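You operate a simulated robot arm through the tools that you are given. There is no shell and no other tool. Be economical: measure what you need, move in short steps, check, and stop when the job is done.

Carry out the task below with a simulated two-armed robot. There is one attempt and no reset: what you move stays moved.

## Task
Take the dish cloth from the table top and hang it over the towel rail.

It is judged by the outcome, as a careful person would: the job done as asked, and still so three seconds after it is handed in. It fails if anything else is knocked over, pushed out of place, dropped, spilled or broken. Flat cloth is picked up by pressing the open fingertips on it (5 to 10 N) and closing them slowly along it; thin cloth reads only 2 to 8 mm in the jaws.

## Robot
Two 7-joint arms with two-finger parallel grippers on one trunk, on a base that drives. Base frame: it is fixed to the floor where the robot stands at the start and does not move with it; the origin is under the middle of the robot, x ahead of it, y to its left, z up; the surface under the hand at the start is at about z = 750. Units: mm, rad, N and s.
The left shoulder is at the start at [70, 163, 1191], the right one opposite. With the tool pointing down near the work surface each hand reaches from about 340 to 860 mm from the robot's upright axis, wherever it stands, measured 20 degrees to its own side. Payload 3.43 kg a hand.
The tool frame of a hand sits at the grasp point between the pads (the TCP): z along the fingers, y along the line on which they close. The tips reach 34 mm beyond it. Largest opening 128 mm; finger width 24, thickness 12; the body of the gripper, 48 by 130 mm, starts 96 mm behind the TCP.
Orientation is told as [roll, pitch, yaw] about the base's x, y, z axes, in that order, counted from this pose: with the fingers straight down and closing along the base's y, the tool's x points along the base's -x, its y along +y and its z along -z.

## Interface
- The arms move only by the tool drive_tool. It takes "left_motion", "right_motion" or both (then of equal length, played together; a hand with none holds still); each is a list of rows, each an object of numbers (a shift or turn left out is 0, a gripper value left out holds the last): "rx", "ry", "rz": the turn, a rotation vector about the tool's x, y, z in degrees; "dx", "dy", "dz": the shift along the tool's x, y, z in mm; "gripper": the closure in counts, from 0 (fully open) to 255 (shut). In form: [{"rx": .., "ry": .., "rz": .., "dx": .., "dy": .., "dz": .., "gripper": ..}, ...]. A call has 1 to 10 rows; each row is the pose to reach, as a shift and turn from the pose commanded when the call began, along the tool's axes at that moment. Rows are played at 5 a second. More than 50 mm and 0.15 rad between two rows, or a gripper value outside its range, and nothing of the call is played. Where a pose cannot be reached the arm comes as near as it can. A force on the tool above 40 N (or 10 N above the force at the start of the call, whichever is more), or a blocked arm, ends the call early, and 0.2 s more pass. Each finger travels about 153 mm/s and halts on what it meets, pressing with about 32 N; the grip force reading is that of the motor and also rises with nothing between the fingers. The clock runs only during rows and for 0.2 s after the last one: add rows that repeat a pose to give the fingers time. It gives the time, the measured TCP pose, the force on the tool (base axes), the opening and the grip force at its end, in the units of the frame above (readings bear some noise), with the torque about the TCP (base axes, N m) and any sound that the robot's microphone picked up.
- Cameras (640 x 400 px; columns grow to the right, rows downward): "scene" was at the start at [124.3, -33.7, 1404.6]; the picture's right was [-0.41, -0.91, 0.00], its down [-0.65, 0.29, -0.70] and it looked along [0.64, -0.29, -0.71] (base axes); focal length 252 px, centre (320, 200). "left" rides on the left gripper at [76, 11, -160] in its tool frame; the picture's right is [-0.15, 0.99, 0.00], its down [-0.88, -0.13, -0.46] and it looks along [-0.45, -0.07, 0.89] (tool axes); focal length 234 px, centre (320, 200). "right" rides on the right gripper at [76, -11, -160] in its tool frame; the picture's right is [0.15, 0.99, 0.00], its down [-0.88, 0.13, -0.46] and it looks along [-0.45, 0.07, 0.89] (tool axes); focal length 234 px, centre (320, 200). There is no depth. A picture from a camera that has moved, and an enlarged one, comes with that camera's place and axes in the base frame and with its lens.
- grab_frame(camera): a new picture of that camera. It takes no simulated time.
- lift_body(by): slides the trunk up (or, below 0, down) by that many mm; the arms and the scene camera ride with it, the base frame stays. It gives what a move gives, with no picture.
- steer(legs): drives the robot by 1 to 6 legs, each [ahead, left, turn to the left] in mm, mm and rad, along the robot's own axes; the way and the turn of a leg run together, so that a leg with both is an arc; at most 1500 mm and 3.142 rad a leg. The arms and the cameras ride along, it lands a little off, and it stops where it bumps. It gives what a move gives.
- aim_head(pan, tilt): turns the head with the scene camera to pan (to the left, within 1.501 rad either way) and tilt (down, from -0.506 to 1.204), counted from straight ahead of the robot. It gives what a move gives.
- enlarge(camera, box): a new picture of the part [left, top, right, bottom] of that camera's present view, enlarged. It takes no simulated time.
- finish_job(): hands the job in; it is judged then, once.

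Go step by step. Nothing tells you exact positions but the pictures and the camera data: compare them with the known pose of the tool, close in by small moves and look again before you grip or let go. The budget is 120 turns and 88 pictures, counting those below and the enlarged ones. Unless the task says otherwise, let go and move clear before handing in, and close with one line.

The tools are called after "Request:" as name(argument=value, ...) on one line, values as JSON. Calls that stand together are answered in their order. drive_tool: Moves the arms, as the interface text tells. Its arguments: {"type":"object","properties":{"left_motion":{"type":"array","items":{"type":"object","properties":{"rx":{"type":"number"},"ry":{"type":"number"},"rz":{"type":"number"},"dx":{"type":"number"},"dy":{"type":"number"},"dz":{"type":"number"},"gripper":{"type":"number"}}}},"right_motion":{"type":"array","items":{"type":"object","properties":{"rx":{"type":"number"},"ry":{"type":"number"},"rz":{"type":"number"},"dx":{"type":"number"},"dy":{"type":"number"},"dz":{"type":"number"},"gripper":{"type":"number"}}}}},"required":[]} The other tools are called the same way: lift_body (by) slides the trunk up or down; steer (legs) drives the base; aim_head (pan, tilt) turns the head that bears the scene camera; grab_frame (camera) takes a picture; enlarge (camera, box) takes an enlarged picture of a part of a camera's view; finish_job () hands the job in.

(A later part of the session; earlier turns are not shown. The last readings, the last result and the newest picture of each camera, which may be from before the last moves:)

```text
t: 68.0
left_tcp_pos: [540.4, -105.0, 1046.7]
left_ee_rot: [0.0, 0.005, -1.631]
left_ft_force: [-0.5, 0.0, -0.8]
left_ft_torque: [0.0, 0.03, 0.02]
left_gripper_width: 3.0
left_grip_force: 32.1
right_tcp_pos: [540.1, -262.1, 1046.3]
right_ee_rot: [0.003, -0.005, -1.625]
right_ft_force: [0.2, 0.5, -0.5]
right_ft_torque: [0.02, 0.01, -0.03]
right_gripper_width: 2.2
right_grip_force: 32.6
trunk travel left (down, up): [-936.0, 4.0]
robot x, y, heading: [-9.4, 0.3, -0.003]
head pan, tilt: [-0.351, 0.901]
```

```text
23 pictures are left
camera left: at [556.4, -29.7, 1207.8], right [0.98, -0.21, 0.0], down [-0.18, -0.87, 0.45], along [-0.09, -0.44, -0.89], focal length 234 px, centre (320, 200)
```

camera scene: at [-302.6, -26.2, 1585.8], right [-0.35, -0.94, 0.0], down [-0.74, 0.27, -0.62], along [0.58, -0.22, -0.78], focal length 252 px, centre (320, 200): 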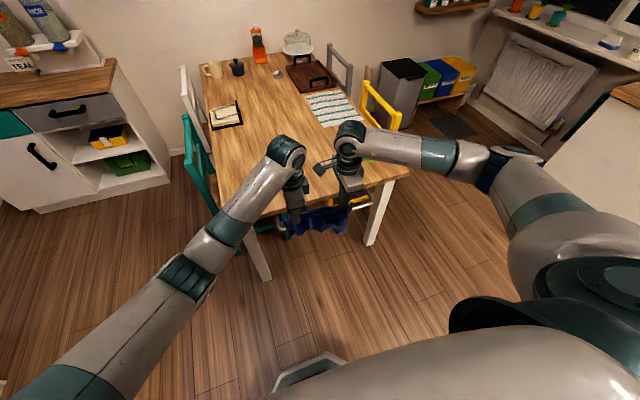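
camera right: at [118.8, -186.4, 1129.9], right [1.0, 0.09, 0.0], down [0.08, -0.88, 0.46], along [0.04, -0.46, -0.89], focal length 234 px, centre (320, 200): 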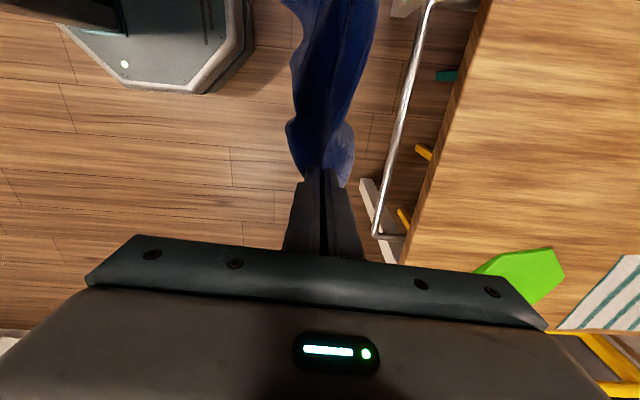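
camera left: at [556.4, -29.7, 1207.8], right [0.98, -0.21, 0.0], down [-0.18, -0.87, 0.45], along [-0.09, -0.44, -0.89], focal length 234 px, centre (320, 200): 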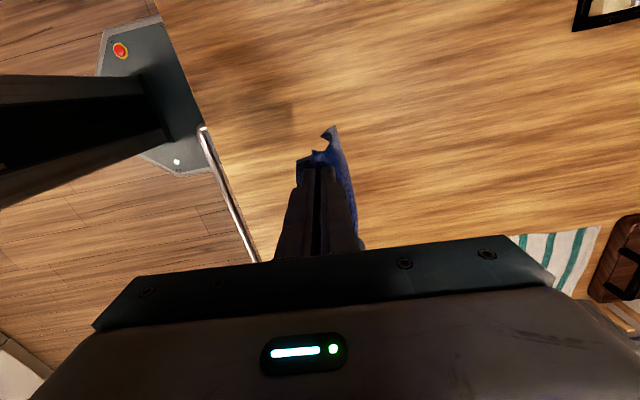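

The long part hangs on the far side. I lower and pull back together so it lays out flat on the table.

Request:
drive_tool(left_motion=[{"dz": 30}, {"dz": 60}, {"dz": 90, "dy": -5}, {"dz": 115, "dy": -35, "dx": -2}, {"dz": 140, "dy": -65, "dx": -4}, {"dz": 165, "dy": -95, "dx": -6}, {"dz": 190, "dy": -122, "dx": -7}, {"dz": 213, "dy": -145, "dx": -9}, {"dz": 235, "dy": -160, "dx": -10}, {"dz": 246, "dy": -165, "dx": -10}], right_motion=[{"dz": 30}, {"dz": 60}, {"dz": 90, "dy": -5}, {"dz": 115, "dy": -35, "dx": -2}, {"dz": 140, "dy": -65, "dx": -4}, {"dz": 165, "dy": -95, "dx": -6}, {"dz": 190, "dy": -122, "dx": -7}, {"dz": 213, "dy": -145, "dx": -9}, {"dz": 235, "dy": -160, "dx": -10}, {"dz": 246, "dy": -165, "dx": -10}])

Request:
grab_frame(camera="left")

Request:
grab_frame(camera="right")

```text
t: 70.2
left_tcp_pos: [374.3, -103.7, 800.2]
left_ee_rot: [0.0, 0.003, -1.631]
left_ft_force: [-0.6, -0.3, 0.0]
left_ft_torque: [-0.03, 0.05, -0.01]
left_gripper_width: 3.0
left_grip_force: 31.7
right_tcp_pos: [376.4, -263.8, 800.4]
right_ee_rot: [0.002, -0.004, -1.624]
right_ft_force: [-1.1, 0.5, 0.7]
right_ft_torque: [0.02, 0.0, -0.05]
right_gripper_width: 2.0
right_grip_force: 32.0
trunk travel left (down, up): [-936.0, 4.0]
robot x, y, heading: [-10.1, 0.3, -0.001]
head pan, tilt: [-0.351, 0.901]
```

```text
22 pictures are left
camera left: at [391.2, -29.3, 960.8], right [0.98, -0.21, 0.0], down [-0.18, -0.87, 0.45], along [-0.09, -0.44, -0.89], focal length 234 px, centre (320, 200)
```

left: 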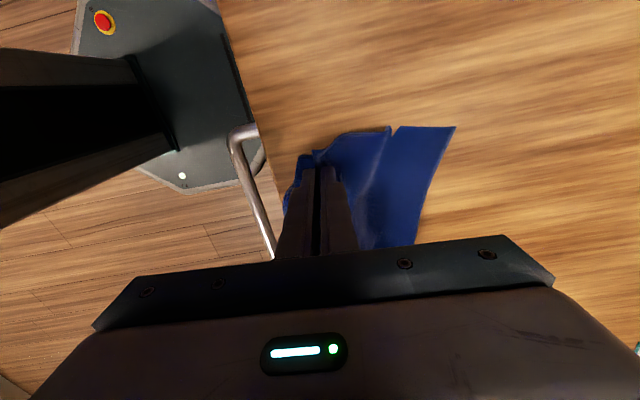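

```text
21 pictures are left
camera right: at [370.0, -187.8, 959.9], right [1.0, 0.09, 0.0], down [0.08, -0.88, 0.46], along [0.04, -0.46, -0.89], focal length 234 px, centre (320, 200)
```

right: 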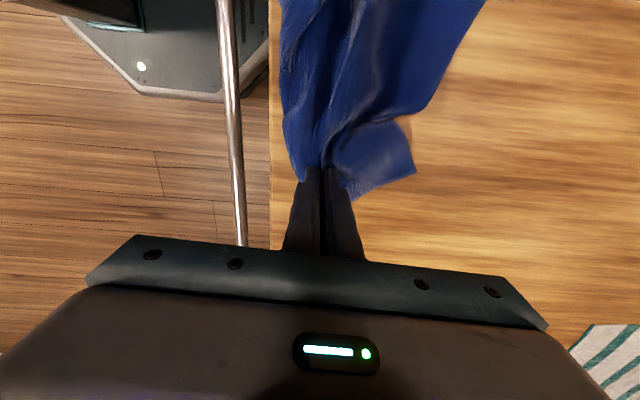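

The cloth trails on the table but is bunched in width. I spread the hands apart gently to tauten it, watching the force.

Request:
drive_tool(left_motion=[{"dx": 5}, {"dx": 10}, {"dx": 14}], right_motion=[{"dx": -5}, {"dx": -10}, {"dx": -14}])

```text
t: 71.0
left_tcp_pos: [376.2, -92.2, 800.9]
left_ee_rot: [0.0, 0.001, -1.632]
left_ft_force: [0.4, -15.7, 0.6]
left_ft_torque: [-0.74, 0.0, -0.09]
left_gripper_width: 2.4
left_grip_force: 32.3
right_tcp_pos: [376.2, -275.4, 799.8]
right_ee_rot: [0.002, 0.002, -1.626]
right_ft_force: [0.6, 15.1, -0.6]
right_ft_torque: [0.54, -0.03, -0.03]
right_gripper_width: 1.8
right_grip_force: 31.8
trunk travel left (down, up): [-936.0, 4.0]
robot x, y, heading: [-7.4, 0.9, -0.001]
head pan, tilt: [-0.351, 0.901]
```

It was already taut between the hands, so I ease back and set the cloth down, releasing it on the table.

Request:
drive_tool(left_motion=[{"dx": -6}, {"dx": -10, "dz": 8}, {"dx": -10, "dz": 11, "gripper": 240}, {"dx": -10, "dz": 11, "gripper": 220}, {"dx": -10, "dz": 11, "gripper": 200}, {"dx": -10, "dz": -15, "gripper": 190}, {"dx": -10, "dz": -55, "gripper": 190}, {"dx": -10, "dz": -95, "gripper": 190}], right_motion=[{"dx": 6}, {"dx": 10, "dz": 8}, {"dx": 10, "dz": 11, "gripper": 240}, {"dx": 10, "dz": 11, "gripper": 220}, {"dx": 10, "dz": 11, "gripper": 200}, {"dx": 10, "dz": -15, "gripper": 190}, {"dx": 10, "dz": -55, "gripper": 190}, {"dx": 10, "dz": -95, "gripper": 190}])

Request:
enlarge(camera="left", box=[230, 60, 470, 260])

Request:
enlarge(camera="right", box=[230, 0, 470, 240])

```text
t: 72.8
left_tcp_pos: [377.4, -100.5, 895.8]
left_ee_rot: [0.001, 0.006, -1.63]
left_ft_force: [-0.2, 0.2, -0.3]
left_ft_torque: [0.01, 0.02, 0.0]
left_gripper_width: 32.4
left_grip_force: 0.1
right_tcp_pos: [377.7, -270.6, 894.5]
right_ee_rot: [0.001, -0.004, -1.626]
right_ft_force: [-0.6, -0.4, 0.9]
right_ft_torque: [0.01, 0.02, -0.02]
right_gripper_width: 32.5
right_grip_force: 0.0
trunk travel left (down, up): [-936.0, 4.0]
robot x, y, heading: [-7.6, -0.3, -0.0]
head pan, tilt: [-0.351, 0.901]
```

```text
2.00 times, centred on (350, 160) of left
camera zoom: at [393.5, -26.0, 1056.2], right [0.98, -0.21, 0.0], down [-0.18, -0.87, 0.45], along [-0.09, -0.44, -0.89], focal length 468 px, centre (260, 280)
```

zoom: 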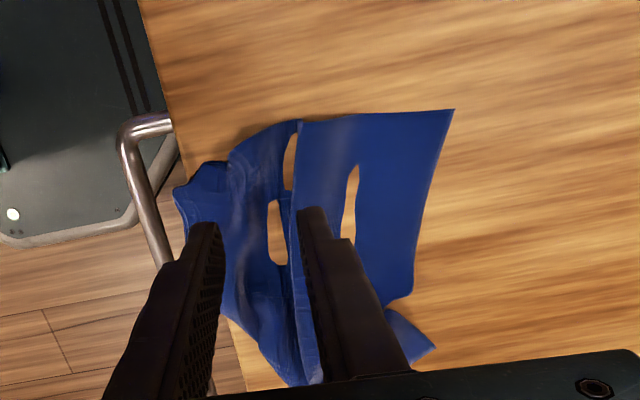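

```text
1.67 times, centred on (350, 120) of right
camera zoom: at [370.2, -193.1, 1054.1], right [1.0, 0.09, 0.0], down [0.08, -0.88, 0.46], along [0.04, -0.46, -0.89], focal length 390 px, centre (270, 333)
```

zoom: 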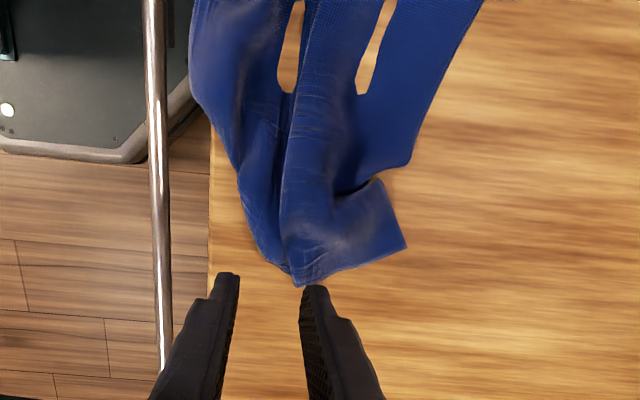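

The cloth is down on the table but pleated. I'll pinch its far edge (left at [462,-105], right at [453,-252]), hang it to straighten it, and lay it out flat again.

Request:
drive_tool(left_motion=[{"dy": 40, "dz": 5, "gripper": 155}, {"dy": 85, "dz": 15, "gripper": 155}, {"dy": 85, "dz": 55, "gripper": 155}, {"dy": 85, "dz": 92, "gripper": 155}, {"dy": 85, "dz": 103, "gripper": 155}], right_motion=[{"dx": 10, "dy": 37, "dz": 5, "gripper": 155}, {"dx": 23, "dy": 74, "dz": 15, "gripper": 155}, {"dx": 23, "dy": 74, "dz": 55, "gripper": 155}, {"dx": 23, "dy": 74, "dz": 90, "gripper": 155}, {"dx": 23, "dy": 74, "dz": 101, "gripper": 155}])

Request:
drive_tool(left_motion=[{"dz": 2}, {"dz": 4}, {"dz": 6}, {"dz": 6}], right_motion=[{"dz": 2}, {"dz": 4}, {"dz": 6}, {"dz": 6}])

Request:
grab_frame(camera="right")

```text
t: 74.0
left_tcp_pos: [462.5, -106.9, 791.4]
left_ee_rot: [0.001, 0.004, -1.63]
left_ft_force: [-0.6, -0.4, 0.5]
left_ft_torque: [0.01, -0.01, -0.03]
left_gripper_width: 50.2
left_grip_force: 0.0
right_tcp_pos: [450.4, -249.5, 792.5]
right_ee_rot: [0.001, -0.003, -1.625]
right_ft_force: [-0.1, -0.1, -0.2]
right_ft_torque: [0.0, -0.02, -0.02]
right_gripper_width: 50.2
right_grip_force: 0.0
trunk travel left (down, up): [-936.0, 4.0]
robot x, y, heading: [-6.4, -1.6, -0.003]
head pan, tilt: [-0.351, 0.901]
```

```text
t: 75.0
left_tcp_pos: [462.8, -104.7, 786.1]
left_ee_rot: [0.001, 0.004, -1.632]
left_ft_force: [0.4, -0.4, 0.0]
left_ft_torque: [-0.01, 0.04, 0.01]
left_gripper_width: 50.1
left_grip_force: 0.0
right_tcp_pos: [450.4, -250.0, 787.6]
right_ee_rot: [0.001, -0.003, -1.625]
right_ft_force: [-0.4, 0.6, 1.0]
right_ft_torque: [0.02, 0.02, 0.0]
right_gripper_width: 50.4
right_grip_force: 0.0
trunk travel left (down, up): [-936.0, 4.0]
robot x, y, heading: [-7.4, 0.1, -0.002]
head pan, tilt: [-0.351, 0.901]
```

```text
18 pictures are left
camera right: at [444.2, -173.4, 947.3], right [1.0, 0.09, 0.0], down [0.08, -0.88, 0.46], along [0.04, -0.46, -0.89], focal length 234 px, centre (320, 200)
```

right: 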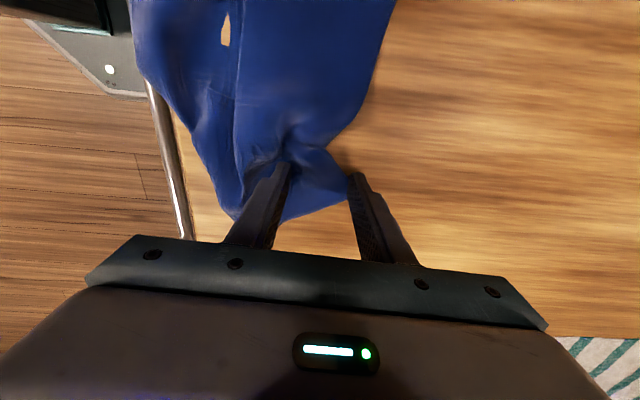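

I shift the right hand 12 mm inward and press both down to contact.

Request:
drive_tool(left_motion=[{}, {"dz": 1}, {"dz": 1.6}, {"dz": 1.6}], right_motion=[{"dy": -12, "dz": -3}, {"dy": -12, "dz": 1}, {"dy": -12, "dz": 2}, {"dy": -12, "dz": 2}])

```text
t: 76.0
left_tcp_pos: [459.5, -103.6, 786.9]
left_ee_rot: [0.001, 0.004, -1.629]
left_ft_force: [-0.1, 1.2, -0.7]
left_ft_torque: [0.0, 0.0, -0.03]
left_gripper_width: 50.4
left_grip_force: 0.1
right_tcp_pos: [438.1, -249.7, 786.6]
right_ee_rot: [0.003, -0.005, -1.627]
right_ft_force: [-0.7, -5.0, 20.5]
right_ft_torque: [-0.14, 0.7, 0.14]
right_gripper_width: 50.5
right_grip_force: 0.2
trunk travel left (down, up): [-936.0, 4.0]
robot x, y, heading: [-4.8, -1.3, -0.005]
head pan, tilt: [-0.351, 0.901]
```

Request:
drive_tool(left_motion=[{"dz": 1}, {"dz": 2}, {"dz": 2}], right_motion=[{"dz": -0.7}, {"dz": -0.7}, {"dz": -0.7}])

```text
t: 76.8
left_tcp_pos: [461.6, -103.1, 785.6]
left_ee_rot: [0.005, 0.002, -1.63]
left_ft_force: [-0.4, 4.7, 26.7]
left_ft_torque: [0.32, 0.55, -0.09]
left_gripper_width: 50.3
left_grip_force: 0.5
right_tcp_pos: [437.9, -247.4, 786.4]
right_ee_rot: [0.002, -0.006, -1.625]
right_ft_force: [0.8, -1.3, 2.1]
right_ft_torque: [0.0, 0.02, -0.01]
right_gripper_width: 49.9
right_grip_force: 0.1
trunk travel left (down, up): [-936.0, 4.0]
robot x, y, heading: [-6.2, -3.1, -0.001]
head pan, tilt: [-0.351, 0.901]
```

Left is pressing too hard (27 N), right too light (2 N); I adjust both by a fraction of a millimetre and close slowly.

Request:
drive_tool(left_motion=[{"dz": -0.9}, {"dz": -0.9, "gripper": 167}, {"dz": -0.9, "gripper": 178}, {"dz": -0.9, "gripper": 189}, {"dz": -0.9, "gripper": 200}, {"dz": -0.9, "gripper": 211}, {"dz": -0.9, "gripper": 222}, {"dz": -0.9, "gripper": 233}, {"dz": -0.9, "gripper": 244}, {"dz": -0.9, "gripper": 255}], right_motion=[{"dz": 0.4}, {"dz": 0.4, "gripper": 167}, {"dz": 0.4, "gripper": 178}, {"dz": 0.4, "gripper": 189}, {"dz": 0.4, "gripper": 200}, {"dz": 0.4, "gripper": 211}, {"dz": 0.4, "gripper": 222}, {"dz": 0.4, "gripper": 233}, {"dz": 0.4, "gripper": 244}, {"dz": 0.4, "gripper": 255}])

Request:
drive_tool(left_motion=[{}, {}, {"dz": -25}, {"dz": -50}, {"dz": -80}, {"dz": -115}, {"dz": -150}, {"dz": -185}, {"dz": -215}], right_motion=[{}, {}, {"dz": -25, "dx": -2, "dy": 4}, {"dz": -50, "dx": -4, "dy": 8}, {"dz": -80, "dx": -5, "dy": 14}, {"dz": -115, "dx": -5, "dy": 20}, {"dz": -150, "dx": -5, "dy": 22}, {"dz": -185, "dx": -5, "dy": 22}, {"dz": -215, "dx": -5, "dy": 22}])

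Request:
grab_frame(camera="scene")

```text
t: 79.0
left_tcp_pos: [459.6, -104.2, 784.7]
left_ee_rot: [0.004, 0.005, -1.63]
left_ft_force: [-3.3, -1.8, 32.7]
left_ft_torque: [0.24, 0.14, 0.02]
left_gripper_width: 3.3
left_grip_force: 32.1
right_tcp_pos: [438.1, -248.3, 787.3]
right_ee_rot: [0.002, -0.002, -1.625]
right_ft_force: [-0.1, 0.3, 0.2]
right_ft_torque: [0.02, 0.01, 0.04]
right_gripper_width: 1.6
right_grip_force: 32.4
trunk travel left (down, up): [-936.0, 4.0]
robot x, y, heading: [-9.0, 0.3, -0.002]
head pan, tilt: [-0.351, 0.901]
```

```text
t: 81.0
left_tcp_pos: [459.5, -104.0, 1001.0]
left_ee_rot: [-0.001, 0.005, -1.632]
left_ft_force: [0.8, -1.1, -0.7]
left_ft_torque: [0.01, 0.0, 0.08]
left_gripper_width: 2.5
left_grip_force: 31.9
right_tcp_pos: [459.5, -254.1, 1001.6]
right_ee_rot: [0.004, -0.005, -1.624]
right_ft_force: [-0.4, 0.1, 1.3]
right_ft_torque: [0.01, -0.01, 0.01]
right_gripper_width: 1.5
right_grip_force: 31.4
trunk travel left (down, up): [-936.0, 4.0]
robot x, y, heading: [-5.5, -0.0, 0.001]
head pan, tilt: [-0.351, 0.901]
```

```text
17 pictures are left
camera scene: at [112.7, -26.8, 1660.8], right [-0.34, -0.94, 0.0], down [-0.74, 0.27, -0.62], along [0.58, -0.21, -0.78], focal length 252 px, centre (320, 200)
```

scene: 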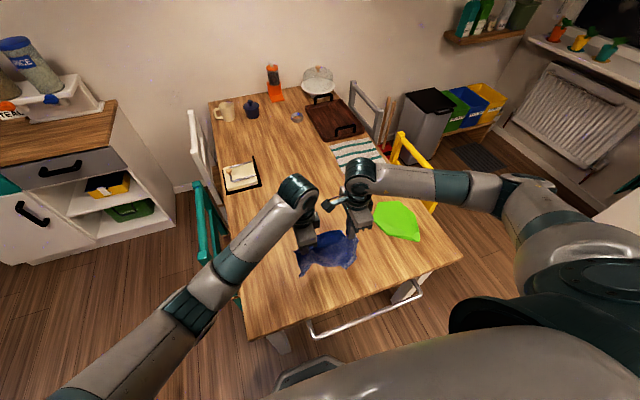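

The left hand holds; the right reads only 1.5 mm, so I check whether it has cloth.

Request:
enlarge(camera="scene", box=[270, 160, 420, 290])

```text
3.08 times, centred on (345, 225) of scene
camera zoom: at [112.7, -26.8, 1660.8], right [-0.34, -0.94, 0.0], down [-0.74, 0.27, -0.62], along [0.58, -0.21, -0.78], focal length 774 px, centre (243, 123)
```

zoom: 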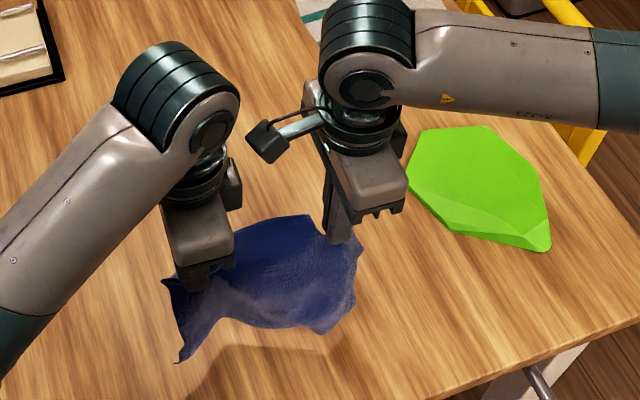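

Both hands hold it, and the long part hangs on my side. I lay it out by lowering while moving forward so the near hem trails toward me.

Request:
drive_tool(left_motion=[{"dz": 25}, {"dz": 50, "dy": 10}, {"dz": 75, "dy": 40, "dx": 2}, {"dz": 100, "dy": 70, "dx": 4}, {"dz": 125, "dy": 100, "dx": 6}, {"dz": 150, "dy": 128, "dx": 8}, {"dz": 175, "dy": 150, "dx": 9}, {"dz": 195, "dy": 165, "dx": 10}, {"dz": 207, "dy": 172, "dx": 10}, {"dz": 211, "dy": 174, "dx": 10}], right_motion=[{"dz": 25}, {"dz": 50, "dy": 10}, {"dz": 75, "dy": 40, "dx": 1}, {"dz": 100, "dy": 70, "dx": 2}, {"dz": 125, "dy": 100, "dx": 3}, {"dz": 150, "dy": 128, "dx": 4}, {"dz": 175, "dy": 150, "dx": 4}, {"dz": 195, "dy": 165, "dx": 4}, {"dz": 207, "dy": 172, "dx": 4}, {"dz": 211, "dy": 174, "dx": 4}])

Request:
enlarge(camera="scene", box=[250, 150, 420, 300])

```text
t: 83.4
left_tcp_pos: [629.4, -73.1, 810.5]
left_ee_rot: [0.003, 0.027, -1.606]
left_ft_force: [0.9, -3.3, 0.2]
left_ft_torque: [-0.2, -0.03, 0.02]
left_gripper_width: 1.8
left_grip_force: 32.0
left hand out of reach, approached as far as the arm can: row 8, 9, 10
right_tcp_pos: [635.0, -259.5, 789.0]
right_ee_rot: [0.0, -0.005, -1.622]
right_ft_force: [-1.2, 3.9, 0.6]
right_ft_torque: [0.11, -0.02, 0.03]
right_gripper_width: 1.7
right_grip_force: 32.0
trunk travel left (down, up): [-936.0, 4.0]
robot x, y, heading: [-10.0, -4.8, -0.002]
head pan, tilt: [-0.351, 0.901]
stopped in row 10 (left hand): the arm was blocked; the commanded pose is now the measured one
```

```text
2.67 times, centred on (335, 225) of scene
camera zoom: at [113.3, -26.7, 1660.8], right [-0.35, -0.94, 0.0], down [-0.74, 0.27, -0.62], along [0.58, -0.21, -0.78], focal length 671 px, centre (280, 133)
```

zoom: 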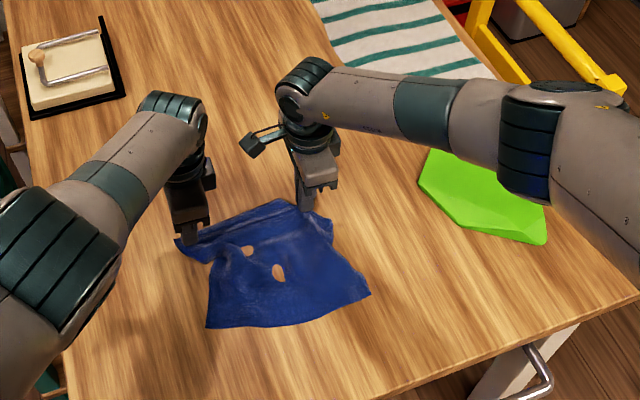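

The cloth is laid out well; the left hand is a bit high and wide. I bring it down, release both and rise clear.

Request:
drive_tool(left_motion=[{"dx": -10, "dy": -8, "dz": 8}, {"dx": -18, "dy": -12, "dz": 18}, {"dx": -18, "dy": -12, "dz": 18, "gripper": 240}, {"dx": -18, "dy": -12, "dz": 18, "gripper": 215}, {"dx": -18, "dy": -12, "dz": 18, "gripper": 195}, {"dx": -18, "dy": -12, "dz": -20}, {"dx": -18, "dy": -12, "dz": -60}, {"dx": -18, "dy": -40, "dz": -95}], right_motion=[{}, {}, {"gripper": 240}, {"gripper": 215}, {"gripper": 195}, {"dz": -38}, {"dz": -78}, {"dy": -28, "dz": -115}])

Request:
grab_frame(camera="left")

Request:
grab_frame(camera="scene")

```text
t: 85.2
left_tcp_pos: [584.6, -94.7, 906.2]
left_ee_rot: [0.003, 0.028, -1.607]
left_ft_force: [-1.2, 0.9, 0.7]
left_ft_torque: [0.02, -0.03, 0.0]
left_gripper_width: 30.1
left_grip_force: 0.0
left hand out of reach, approached as far as the arm can: row 1, 2, 3, 4, 5
right_tcp_pos: [604.4, -258.5, 906.3]
right_ee_rot: [0.004, -0.006, -1.623]
right_ft_force: [-0.4, 0.1, -0.5]
right_ft_torque: [-0.01, -0.03, 0.01]
right_gripper_width: 30.0
right_grip_force: 0.1
trunk travel left (down, up): [-936.0, 4.0]
robot x, y, heading: [-8.9, 0.9, -0.004]
head pan, tilt: [-0.351, 0.901]
```

```text
14 pictures are left
camera left: at [597.8, -23.6, 1069.2], right [0.98, -0.18, 0.0], down [-0.16, -0.89, 0.43], along [-0.08, -0.42, -0.9], focal length 234 px, centre (320, 200)
```

left: 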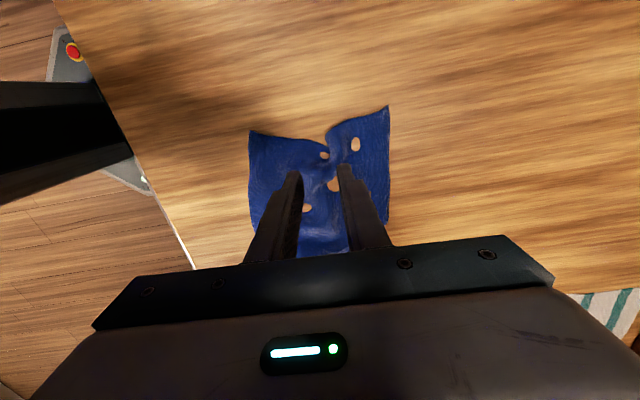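

```text
13 pictures are left
camera scene: at [109.1, -27.1, 1661.1], right [-0.34, -0.94, 0.0], down [-0.73, 0.27, -0.62], along [0.58, -0.21, -0.78], focal length 252 px, centre (320, 200)
```

scene: 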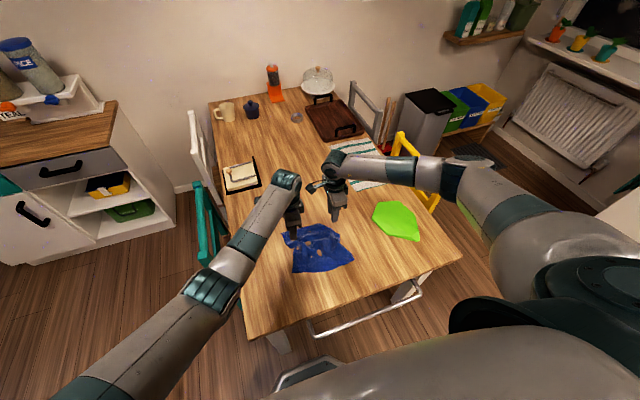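

The cloth is almost flat, near edge from about [495,-54] to [462,-290]. I raise the hands, lower the trunk for better reach, and set up above the near part: left [551,-100], right [530,-252], jaws 64 mm open.

Request:
drive_tool(left_motion=[{"dz": -40, "dy": -10}, {"dz": -80, "dy": -20, "ry": -0.8}, {"dz": -120, "dy": -34, "dx": -6, "ry": -1.6}, {"dz": -150, "dy": -34, "dx": -6, "ry": -1.6, "gripper": 127}], right_motion=[{"dz": -40, "dy": -20}, {"dz": -80, "dy": -40, "dx": 2}, {"dz": -115, "dy": -65, "dx": 2.6}, {"dz": -150, "dy": -74, "dx": 2.6, "gripper": 127}])

Request:
lift_body(by=-200)

Request:
grab_frame(camera="right")

```text
t: 86.2
left_tcp_pos: [553.3, -103.2, 1054.9]
left_ee_rot: [0.003, -0.004, -1.606]
left_ft_force: [0.3, -0.1, -0.3]
left_ft_torque: [0.0, 0.0, 0.0]
left_gripper_width: 64.1
left_grip_force: 0.0
right_tcp_pos: [533.9, -252.3, 1056.1]
right_ee_rot: [0.0, -0.007, -1.626]
right_ft_force: [-0.2, 0.0, 0.6]
right_ft_torque: [-0.03, -0.01, 0.01]
right_gripper_width: 64.5
right_grip_force: 0.0
trunk travel left (down, up): [-936.0, 4.0]
robot x, y, heading: [-6.0, -2.9, -0.005]
head pan, tilt: [-0.351, 0.901]
```

```text
t: 88.3
left_tcp_pos: [554.4, -104.0, 854.4]
left_ee_rot: [0.002, -0.001, -1.607]
left_ft_force: [-0.4, 0.0, -1.2]
left_ft_torque: [0.0, 0.01, -0.02]
left_gripper_width: 64.4
left_grip_force: 0.0
right_tcp_pos: [532.7, -252.8, 856.4]
right_ee_rot: [0.003, -0.006, -1.623]
right_ft_force: [-0.3, 0.8, 0.1]
right_ft_torque: [-0.03, -0.02, 0.02]
right_gripper_width: 64.4
right_grip_force: 0.0
trunk travel left (down, up): [-736.0, 204.0]
robot x, y, heading: [-5.4, -3.7, -0.002]
head pan, tilt: [-0.351, 0.901]
```

```text
12 pictures are left
camera right: at [526.7, -175.8, 1015.6], right [1.0, 0.09, 0.0], down [0.08, -0.88, 0.46], along [0.04, -0.46, -0.89], focal length 234 px, centre (320, 200)
```

right: 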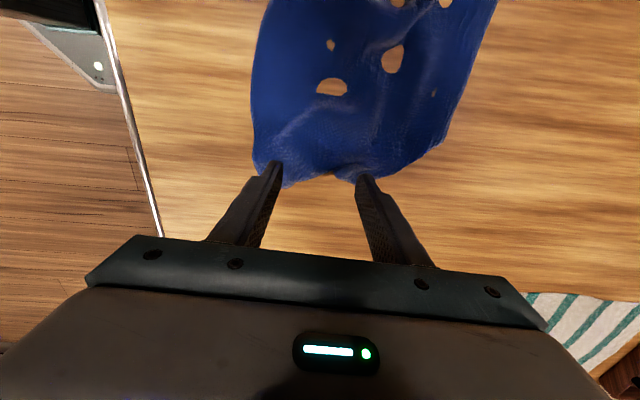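

Positions over the cloth look right (near edge about 70 mm from each pinch centre). I descend to just above contact.

Request:
drive_tool(left_motion=[{"dz": 30}, {"dz": 55}, {"dz": 65}, {"dz": 67}, {"dz": 67}], right_motion=[{"dz": 30}, {"dz": 55}, {"dz": 67}, {"dz": 69}, {"dz": 69}])

```text
t: 89.5
left_tcp_pos: [553.9, -104.8, 788.1]
left_ee_rot: [0.001, -0.002, -1.607]
left_ft_force: [-0.6, -0.1, 0.8]
left_ft_torque: [-0.01, -0.01, -0.01]
left_gripper_width: 64.1
left_grip_force: 0.0
right_tcp_pos: [534.0, -253.1, 787.4]
right_ee_rot: [0.001, -0.006, -1.625]
right_ft_force: [-0.2, 0.4, 0.1]
right_ft_torque: [-0.03, -0.04, 0.04]
right_gripper_width: 64.1
right_grip_force: 0.1
trunk travel left (down, up): [-736.0, 204.0]
robot x, y, heading: [-11.9, 0.6, -0.002]
head pan, tilt: [-0.351, 0.901]
```

Request:
drive_tool(left_motion=[{"dz": 1}, {"dz": 2}, {"dz": 2}], right_motion=[{"dz": 1}, {"dz": 1.6}, {"dz": 1.6}])

```text
t: 90.3
left_tcp_pos: [554.9, -105.7, 786.3]
left_ee_rot: [0.004, -0.005, -1.607]
left_ft_force: [-0.1, -0.4, 5.6]
left_ft_torque: [0.06, -0.28, 0.07]
left_gripper_width: 64.9
left_grip_force: 0.5
right_tcp_pos: [533.3, -252.2, 786.0]
right_ee_rot: [0.001, -0.004, -1.624]
right_ft_force: [0.4, -1.5, 6.0]
right_ft_torque: [-0.02, -0.19, -0.04]
right_gripper_width: 63.9
right_grip_force: 0.0
trunk travel left (down, up): [-736.0, 204.0]
robot x, y, heading: [-8.1, -0.5, -0.001]
head pan, tilt: [-0.351, 0.901]
```

Contact is at 5.6 and 6.0 N, as advised. I close both slowly with a hair more pressure.

Request:
drive_tool(left_motion=[{"dz": 0.2, "gripper": 135}, {"dz": 0.2, "gripper": 144}, {"dz": 0.2, "gripper": 153}, {"dz": 0.2, "gripper": 162}, {"dz": 0.2, "gripper": 171}, {"dz": 0.2, "gripper": 180}, {"dz": 0.2, "gripper": 189}, {"dz": 0.2, "gripper": 198}, {"dz": 0.2, "gripper": 207}, {"dz": 0.2, "gripper": 216}], right_motion=[{"dz": 0.2, "gripper": 135}, {"dz": 0.2, "gripper": 144}, {"dz": 0.2, "gripper": 153}, {"dz": 0.2, "gripper": 162}, {"dz": 0.2, "gripper": 171}, {"dz": 0.2, "gripper": 180}, {"dz": 0.2, "gripper": 189}, {"dz": 0.2, "gripper": 198}, {"dz": 0.2, "gripper": 207}, {"dz": 0.2, "gripper": 216}])

Request:
drive_tool(left_motion=[{"gripper": 225}, {"gripper": 234}, {"gripper": 243}, {"gripper": 251}, {"gripper": 255}, {"gripper": 255}, {"gripper": 255}], right_motion=[{"gripper": 225}, {"gripper": 234}, {"gripper": 243}, {"gripper": 251}, {"gripper": 255}, {"gripper": 255}, {"gripper": 255}])

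```text
t: 92.5
left_tcp_pos: [552.6, -105.2, 786.1]
left_ee_rot: [0.005, 0.0, -1.609]
left_ft_force: [-2.4, 0.3, 11.1]
left_ft_torque: [0.03, -0.12, 0.02]
left_gripper_width: 18.1
left_grip_force: 0.1
right_tcp_pos: [532.8, -252.4, 786.4]
right_ee_rot: [0.003, -0.005, -1.624]
right_ft_force: [-1.2, -0.6, 10.2]
right_ft_torque: [0.0, -0.11, 0.0]
right_gripper_width: 19.6
right_grip_force: 0.1
trunk travel left (down, up): [-736.0, 204.0]
robot x, y, heading: [-6.5, -2.2, 0.002]
head pan, tilt: [-0.351, 0.901]
```

```text
t: 94.1
left_tcp_pos: [553.2, -104.9, 786.2]
left_ee_rot: [0.006, -0.002, -1.608]
left_ft_force: [1.1, -0.8, 13.1]
left_ft_torque: [0.03, -0.21, 0.01]
left_gripper_width: 1.3
left_grip_force: 32.1
right_tcp_pos: [533.1, -252.7, 786.0]
right_ee_rot: [0.002, -0.005, -1.625]
right_ft_force: [2.6, -1.6, 13.5]
right_ft_torque: [-0.03, -0.17, 0.01]
right_gripper_width: 12.7
right_grip_force: 32.4
trunk travel left (down, up): [-736.0, 204.0]
robot x, y, heading: [-7.2, -0.9, -0.001]
head pan, tilt: [-0.351, 0.901]
```

Left reads 1.3 mm, right 12.7 mm (a thicker bundle). I lift 60 mm and look.

Request:
drive_tool(left_motion=[{"dz": -15}, {"dz": -30}, {"dz": -60}, {"dz": -90}, {"dz": -120}], right_motion=[{"dz": -15}, {"dz": -30}, {"dz": -60}, {"dz": -90}, {"dz": -120}])

Request:
grab_frame(camera="left")

Request:
grab_frame(camera="right")

```text
t: 95.3
left_tcp_pos: [553.8, -105.6, 906.1]
left_ee_rot: [0.002, -0.003, -1.608]
left_ft_force: [-0.7, -0.3, 0.1]
left_ft_torque: [-0.01, -0.01, 0.0]
left_gripper_width: 1.7
left_grip_force: 31.6
right_tcp_pos: [536.6, -252.1, 905.5]
right_ee_rot: [-0.001, -0.005, -1.625]
right_ft_force: [-0.9, -0.8, -0.4]
right_ft_torque: [0.0, -0.05, -0.02]
right_gripper_width: 10.2
right_grip_force: 32.0
trunk travel left (down, up): [-736.0, 204.0]
robot x, y, heading: [-6.7, -1.0, -0.001]
head pan, tilt: [-0.351, 0.901]
```

```text
11 pictures are left
camera left: at [567.5, -29.8, 1065.8], right [0.98, -0.18, 0.0], down [-0.16, -0.87, 0.46], along [-0.08, -0.45, -0.89], focal length 234 px, centre (320, 200)
```

left: 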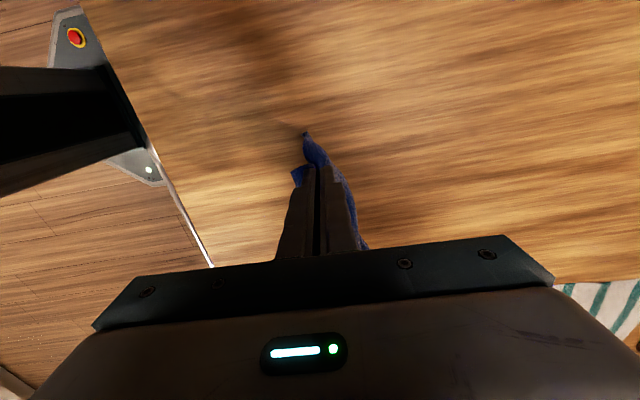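

```text
10 pictures are left
camera right: at [528.6, -174.7, 1065.4], right [1.0, 0.09, 0.0], down [0.08, -0.88, 0.46], along [0.04, -0.46, -0.89], focal length 234 px, centre (320, 200)
```

right: 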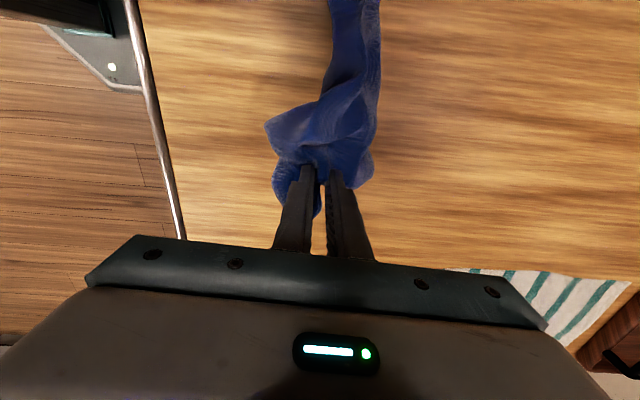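

Both hands hold it, with the flap on my side and the long part on the far side. I pull back while lowering a little so the far hem trails on the table, then drive back toward the rail.

Request:
drive_tool(left_motion=[{"dy": -24, "dx": -1, "dz": 6}, {"dy": -48, "dx": -2, "dz": 12}, {"dy": -72, "dx": -3, "dz": 20}, {"dy": -96, "dx": -4, "dz": 28}, {"dy": -120, "dx": -4.4, "dz": 36}], right_motion=[{"dy": -12, "dx": -1, "dz": 6}, {"dy": -32, "dx": -2, "dz": 12}, {"dy": -54, "dx": -3, "dz": 20}, {"dy": -78, "dx": -4, "dz": 28}, {"dy": -102, "dx": -5.4, "dz": 36}])

Request:
steer(legs=[[-100, 0, 0]])

Request:
grab_frame(camera="left")

Request:
grab_frame(camera="right")

```text
t: 96.5
left_tcp_pos: [432.1, -104.8, 870.0]
left_ee_rot: [0.004, -0.002, -1.608]
left_ft_force: [-0.7, 0.6, -0.8]
left_ft_torque: [0.03, -0.04, 0.0]
left_gripper_width: 1.6
left_grip_force: 32.1
right_tcp_pos: [430.6, -251.9, 869.8]
right_ee_rot: [0.002, -0.005, -1.625]
right_ft_force: [-0.6, -0.1, -0.6]
right_ft_torque: [0.02, -0.03, 0.01]
right_gripper_width: 10.5
right_grip_force: 32.0
trunk travel left (down, up): [-736.0, 204.0]
robot x, y, heading: [-6.1, 0.5, -0.003]
head pan, tilt: [-0.351, 0.901]
```

```text
t: 97.7
left_tcp_pos: [333.5, -103.1, 870.0]
left_ee_rot: [0.004, -0.003, -1.606]
left_ft_force: [0.2, 0.0, -0.6]
left_ft_torque: [0.01, -0.03, -0.01]
left_gripper_width: 1.7
left_grip_force: 32.1
right_tcp_pos: [333.2, -251.8, 870.4]
right_ee_rot: [0.003, -0.006, -1.624]
right_ft_force: [0.4, 0.4, 0.6]
right_ft_torque: [-0.02, 0.0, 0.0]
right_gripper_width: 10.5
right_grip_force: 32.0
trunk travel left (down, up): [-736.0, 204.0]
robot x, y, heading: [-107.2, -0.4, -0.004]
head pan, tilt: [-0.351, 0.901]
```

```text
9 pictures are left
camera left: at [347.2, -27.7, 1030.5], right [0.98, -0.18, 0.0], down [-0.16, -0.87, 0.46], along [-0.08, -0.45, -0.89], focal length 234 px, centre (320, 200)
```

left: 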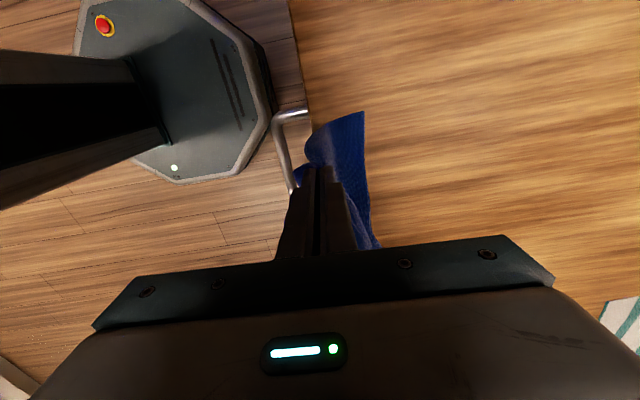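

```text
8 pictures are left
camera right: at [325.2, -175.0, 1029.1], right [1.0, 0.09, 0.0], down [0.08, -0.88, 0.46], along [0.04, -0.46, -0.89], focal length 234 px, centre (320, 200)
```

right: 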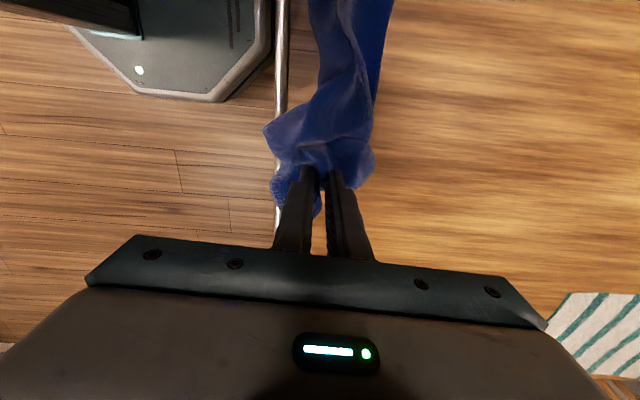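

The far hem trails on the table on both sides. I tilt the fingers forward again while lowering at the table edge, then back up 68 mm so the ridge comes over the rail.

Request:
drive_tool(left_motion=[{"rx": -6, "dy": -3, "dz": 10}, {"rx": -12, "dy": -7, "dz": 24}, {"rx": -18, "dy": -10, "dz": 38}, {"rx": -24, "dy": -14, "dz": 52}, {"rx": -30, "dy": -17, "dz": 65}], right_motion=[{"rx": -6, "dy": -3, "dz": 10}, {"rx": -12, "dy": -7, "dz": 24}, {"rx": -18, "dy": -10, "dz": 38}, {"rx": -24, "dy": -14, "dz": 52}, {"rx": -30, "dy": -17, "dz": 65}])

Request:
steer(legs=[[-68, 0, 0]])

Request:
grab_frame(camera="left")

```text
t: 98.9
left_tcp_pos: [317.5, -103.0, 805.7]
left_ee_rot: [0.529, -0.002, -1.605]
left_ft_force: [0.8, -0.1, 0.1]
left_ft_torque: [0.0, 0.02, -0.01]
left_gripper_width: 0.0
left_grip_force: 32.4
right_tcp_pos: [316.7, -251.5, 813.0]
right_ee_rot: [0.474, -0.004, -1.625]
right_ft_force: [-0.1, 0.5, -0.7]
right_ft_torque: [0.01, -0.03, 0.0]
right_gripper_width: 9.2
right_grip_force: 31.8
right hand out of reach, approached as far as the arm can: row 5
trunk travel left (down, up): [-736.0, 204.0]
robot x, y, heading: [-109.2, -3.2, 0.002]
head pan, tilt: [-0.351, 0.901]
```

```text
t: 99.9
left_tcp_pos: [250.4, -103.2, 804.9]
left_ee_rot: [0.526, -0.002, -1.606]
left_ft_force: [-0.2, 0.5, -0.5]
left_ft_torque: [-0.05, 0.0, -0.01]
left_gripper_width: 0.0
left_grip_force: 32.3
right_tcp_pos: [249.2, -251.8, 812.1]
right_ee_rot: [0.473, -0.005, -1.622]
right_ft_force: [-0.2, -0.1, 0.3]
right_ft_torque: [0.02, 0.01, 0.02]
right_gripper_width: 9.2
right_grip_force: 31.8
trunk travel left (down, up): [-736.0, 204.0]
robot x, y, heading: [-174.2, -0.4, -0.0]
head pan, tilt: [-0.351, 0.901]
```

```text
7 pictures are left
camera left: at [182.2, -24.4, 949.6], right [0.85, -0.18, 0.5], down [-0.37, -0.87, 0.33], along [0.37, -0.47, -0.8], focal length 234 px, centre (320, 200)
```

left: 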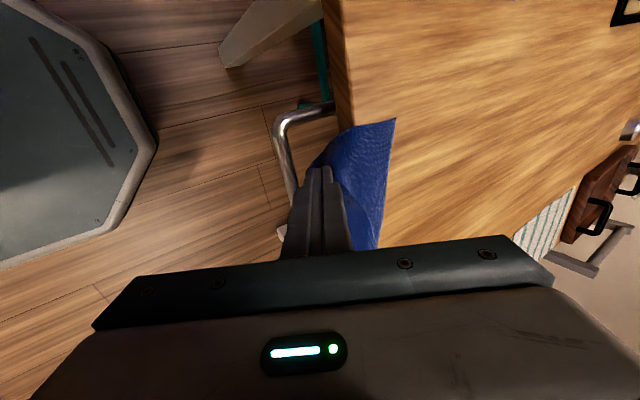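

The left hand has lost the cloth (0 mm), though its side still lies across the edge and bar; the right still holds. I look closer before going on.

Request:
enlarge(camera="left", box=[240, 80, 420, 260])

Request:
enlarge(camera="right", box=[220, 0, 440, 250])

```text
2.22 times, centred on (330, 170) of left
camera zoom: at [182.2, -24.4, 949.6], right [0.85, -0.18, 0.5], down [-0.37, -0.87, 0.33], along [0.37, -0.47, -0.8], focal length 520 px, centre (298, 267)
```

zoom: 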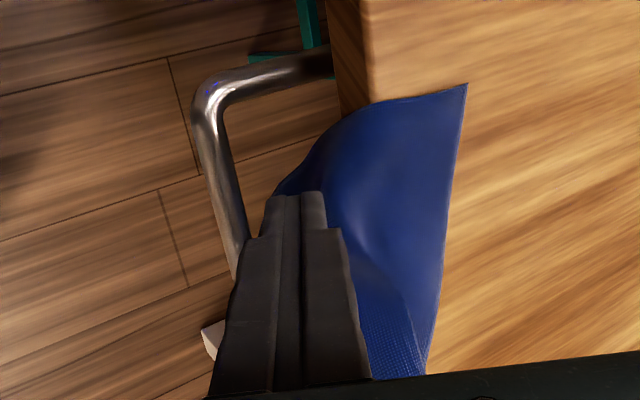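

```text
1.60 times, centred on (330, 125) of right
camera zoom: at [171.1, -170.6, 948.9], right [0.89, 0.1, 0.45], down [-0.14, -0.87, 0.47], along [0.44, -0.48, -0.76], focal length 375 px, centre (304, 320)
```

zoom: 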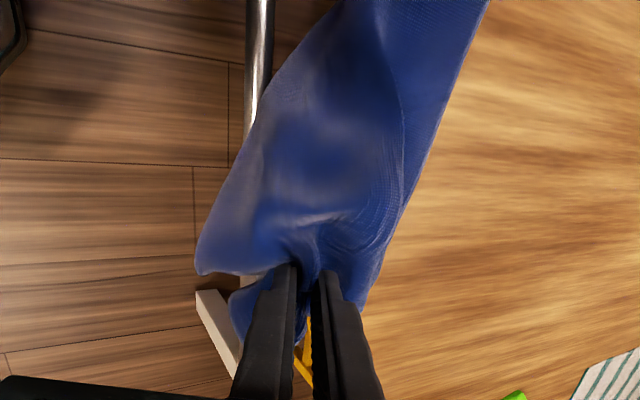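

The cloth spans from the table edge across the gap; the right hand holds the near side. I draw the left hand back and outward to see how the left part lies.

Request:
drive_tool(left_motion=[{"dz": -30, "dx": 20}, {"dz": -60, "dx": 45}, {"dz": -80, "dx": 75}, {"dz": -80, "dx": 105}])

Request:
enlarge(camera="left", box=[180, 60, 460, 280])

```text
t: 100.9
left_tcp_pos: [212.8, 5.6, 871.8]
left_ee_rot: [0.525, -0.001, -1.607]
left_ft_force: [0.4, 0.0, 0.2]
left_ft_torque: [-0.01, -0.02, 0.0]
left_gripper_width: 0.2
left_grip_force: 32.0
right_tcp_pos: [250.3, -249.2, 811.7]
right_ee_rot: [0.474, -0.007, -1.624]
right_ft_force: [0.4, -0.3, 0.1]
right_ft_torque: [-0.03, 0.0, 0.01]
right_gripper_width: 9.3
right_grip_force: 31.7
trunk travel left (down, up): [-736.0, 204.0]
robot x, y, heading: [-176.2, -0.1, -0.002]
head pan, tilt: [-0.351, 0.901]
```

```text
1.82 times, centred on (320, 170) of left
camera zoom: at [145.5, 84.9, 1016.5], right [0.85, -0.18, 0.5], down [-0.37, -0.87, 0.33], along [0.37, -0.47, -0.8], focal length 426 px, centre (320, 254)
```

zoom: 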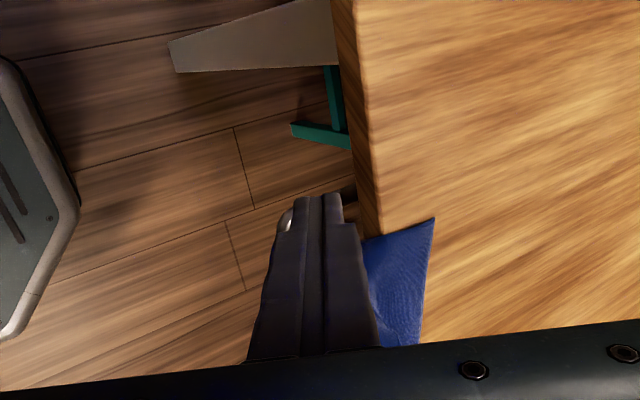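

The view is blocked, and hanging it with one side loose would be poor. I'll lift the cloth with the right hand, straighten both hands, and return over the table to lay it out again.

Request:
drive_tool(left_motion=[{"rx": 6, "dz": -23, "dy": 13}, {"rx": 12, "dz": -46, "dy": 26}, {"rx": 18, "dz": -69, "dy": 39}, {"rx": 24, "dz": -92, "dy": 52}, {"rx": 30, "dz": -113, "dy": 65, "gripper": 200}, {"rx": 30, "dz": -113, "dy": 65, "gripper": 155}], right_motion=[{"rx": 5, "dz": -30, "dy": 15}, {"rx": 10, "dz": -60, "dy": 30}, {"rx": 15, "dz": -90, "dy": 45}, {"rx": 20, "dz": -120, "dy": 60}, {"rx": 27, "dz": -150, "dy": 75}, {"rx": 27, "dz": -170, "dy": 87}])

Request:
steer(legs=[[230, 0, 0]])

```text
t: 102.3
left_tcp_pos: [211.6, 2.5, 1002.8]
left_ee_rot: [0.002, -0.001, -1.605]
left_ft_force: [0.5, 0.3, -0.3]
left_ft_torque: [-0.02, 0.02, 0.02]
left_gripper_width: 50.2
left_grip_force: 0.0
right_tcp_pos: [249.1, -249.3, 1002.6]
right_ee_rot: [0.001, -0.005, -1.624]
right_ft_force: [-1.0, -0.2, -1.0]
right_ft_torque: [-0.02, -0.04, 0.05]
right_gripper_width: 9.2
right_grip_force: 31.9
trunk travel left (down, up): [-736.0, 204.0]
robot x, y, heading: [-173.6, 3.5, -0.0]
head pan, tilt: [-0.351, 0.901]
```

```text
t: 104.1
left_tcp_pos: [447.0, -1.3, 1002.8]
left_ee_rot: [0.004, -0.002, -1.615]
left_ft_force: [0.3, 0.0, 0.4]
left_ft_torque: [0.02, 0.03, 0.03]
left_gripper_width: 50.2
left_grip_force: 0.0
right_tcp_pos: [482.2, -254.0, 1002.4]
right_ee_rot: [0.003, -0.006, -1.635]
right_ft_force: [-0.1, -0.3, 0.3]
right_ft_torque: [-0.03, 0.0, 0.01]
right_gripper_width: 9.1
right_grip_force: 32.3
trunk travel left (down, up): [-736.0, 204.0]
robot x, y, heading: [60.7, 0.8, -0.008]
head pan, tilt: [-0.351, 0.901]
```

The right hand holds the near-right part strongly, so I'll keep it: lay the cloth out diagonally (pulling toward near-right) so it spreads flat, then re-grip only on the left.

Request:
lift_body(by=100)

Request:
drive_tool(right_motion=[{"dx": 27, "dy": 25}, {"dx": 55, "dy": 50}, {"dx": 83, "dy": 75}, {"dx": 111, "dy": 101}, {"dx": 111, "dy": 101}, {"dx": 111, "dy": 101}])

Request:
drive_tool(right_motion=[{"dz": 31}, {"dz": 62}, {"dz": 93, "dx": -16, "dy": -14}, {"dz": 124, "dx": -35, "dy": -31}, {"dz": 155, "dx": -57, "dy": -50}, {"dz": 186, "dx": -80, "dy": -70}, {"dz": 217, "dx": -102, "dy": -90}, {"dz": 248, "dx": -124, "dy": -109}, {"dz": 279, "dx": -143, "dy": -126}, {"dz": 308, "dx": -159, "dy": -140}])

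```text
t: 105.4
left_tcp_pos: [447.7, -1.3, 1102.7]
left_ee_rot: [0.0, -0.003, -1.614]
left_ft_force: [0.3, -0.4, 0.3]
left_ft_torque: [-0.02, -0.02, 0.0]
left_gripper_width: 50.4
left_grip_force: 0.0
right_tcp_pos: [483.0, -254.4, 1100.8]
right_ee_rot: [0.0, -0.006, -1.635]
right_ft_force: [0.6, -0.3, -0.2]
right_ft_torque: [-0.03, -0.03, 0.04]
right_gripper_width: 9.4
right_grip_force: 31.7
trunk travel left (down, up): [-836.0, 104.0]
robot x, y, heading: [61.0, 2.8, -0.009]
head pan, tilt: [-0.351, 0.901]
```

```text
t: 106.8
left_tcp_pos: [447.4, -1.6, 1102.5]
left_ee_rot: [0.005, -0.003, -1.614]
left_ft_force: [0.3, -0.7, -1.0]
left_ft_torque: [0.01, 0.02, -0.03]
left_gripper_width: 50.1
left_grip_force: 0.1
right_tcp_pos: [591.9, -150.5, 1102.8]
right_ee_rot: [0.002, -0.005, -1.634]
right_ft_force: [-0.7, -0.6, -0.9]
right_ft_torque: [-0.02, -0.02, 0.01]
right_gripper_width: 9.0
right_grip_force: 31.8
trunk travel left (down, up): [-836.0, 104.0]
robot x, y, heading: [63.0, -3.4, -0.01]
head pan, tilt: [-0.351, 0.901]
```

```text
t: 109.0
left_tcp_pos: [447.9, -2.4, 1103.1]
left_ee_rot: [0.004, -0.002, -1.616]
left_ft_force: [0.0, 0.3, 0.6]
left_ft_torque: [-0.03, -0.02, -0.02]
left_gripper_width: 50.3
left_grip_force: 0.0
right_tcp_pos: [442.2, -302.0, 794.1]
right_ee_rot: [0.003, -0.004, -1.632]
right_ft_force: [0.6, 0.2, 0.8]
right_ft_torque: [0.03, -0.05, 0.04]
right_gripper_width: 8.7
right_grip_force: 31.8
trunk travel left (down, up): [-836.0, 104.0]
robot x, y, heading: [61.8, 1.2, -0.008]
head pan, tilt: [-0.351, 0.901]
```

The cloth should now be laid out from the right pinch. I move the left hand out of the line of sight and look.

Request:
drive_tool(left_motion=[{"dx": 30, "dy": -25}, {"dx": 60, "dy": -50}, {"dx": 90, "dy": -75}, {"dx": 120, "dy": -100}])

Request:
enlarge(camera="scene", box=[240, 180, 420, 330])

```text
t: 110.0
left_tcp_pos: [406.6, 90.8, 1098.7]
left_ee_rot: [0.002, -0.001, -1.616]
left_ft_force: [-0.6, -0.1, -1.0]
left_ft_torque: [0.0, -0.01, -0.01]
left_gripper_width: 50.3
left_grip_force: 0.0
left hand out of reach, approached as far as the arm can: row 3, 4
right_tcp_pos: [441.5, -302.0, 791.7]
right_ee_rot: [0.001, -0.006, -1.633]
right_ft_force: [-0.2, -0.1, 0.4]
right_ft_torque: [0.0, -0.05, 0.0]
right_gripper_width: 8.6
right_grip_force: 31.7
trunk travel left (down, up): [-836.0, 104.0]
robot x, y, heading: [59.0, -1.3, -0.009]
head pan, tilt: [-0.351, 0.901]
```

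```text
2.67 times, centred on (330, 255) of scene
camera zoom: at [181.2, -27.3, 1560.9], right [-0.35, -0.94, 0.0], down [-0.73, 0.28, -0.62], along [0.58, -0.22, -0.78], focal length 671 px, centre (293, 53)
```

zoom: 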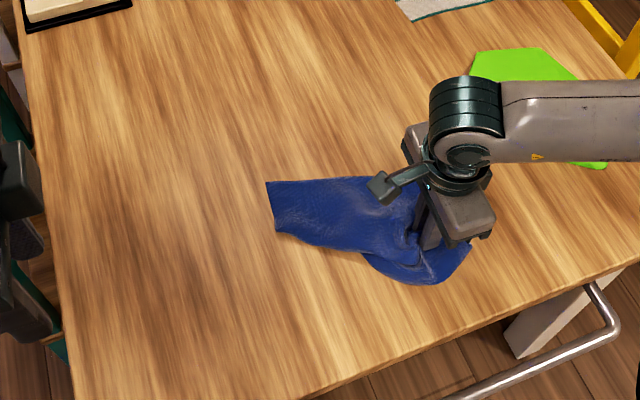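

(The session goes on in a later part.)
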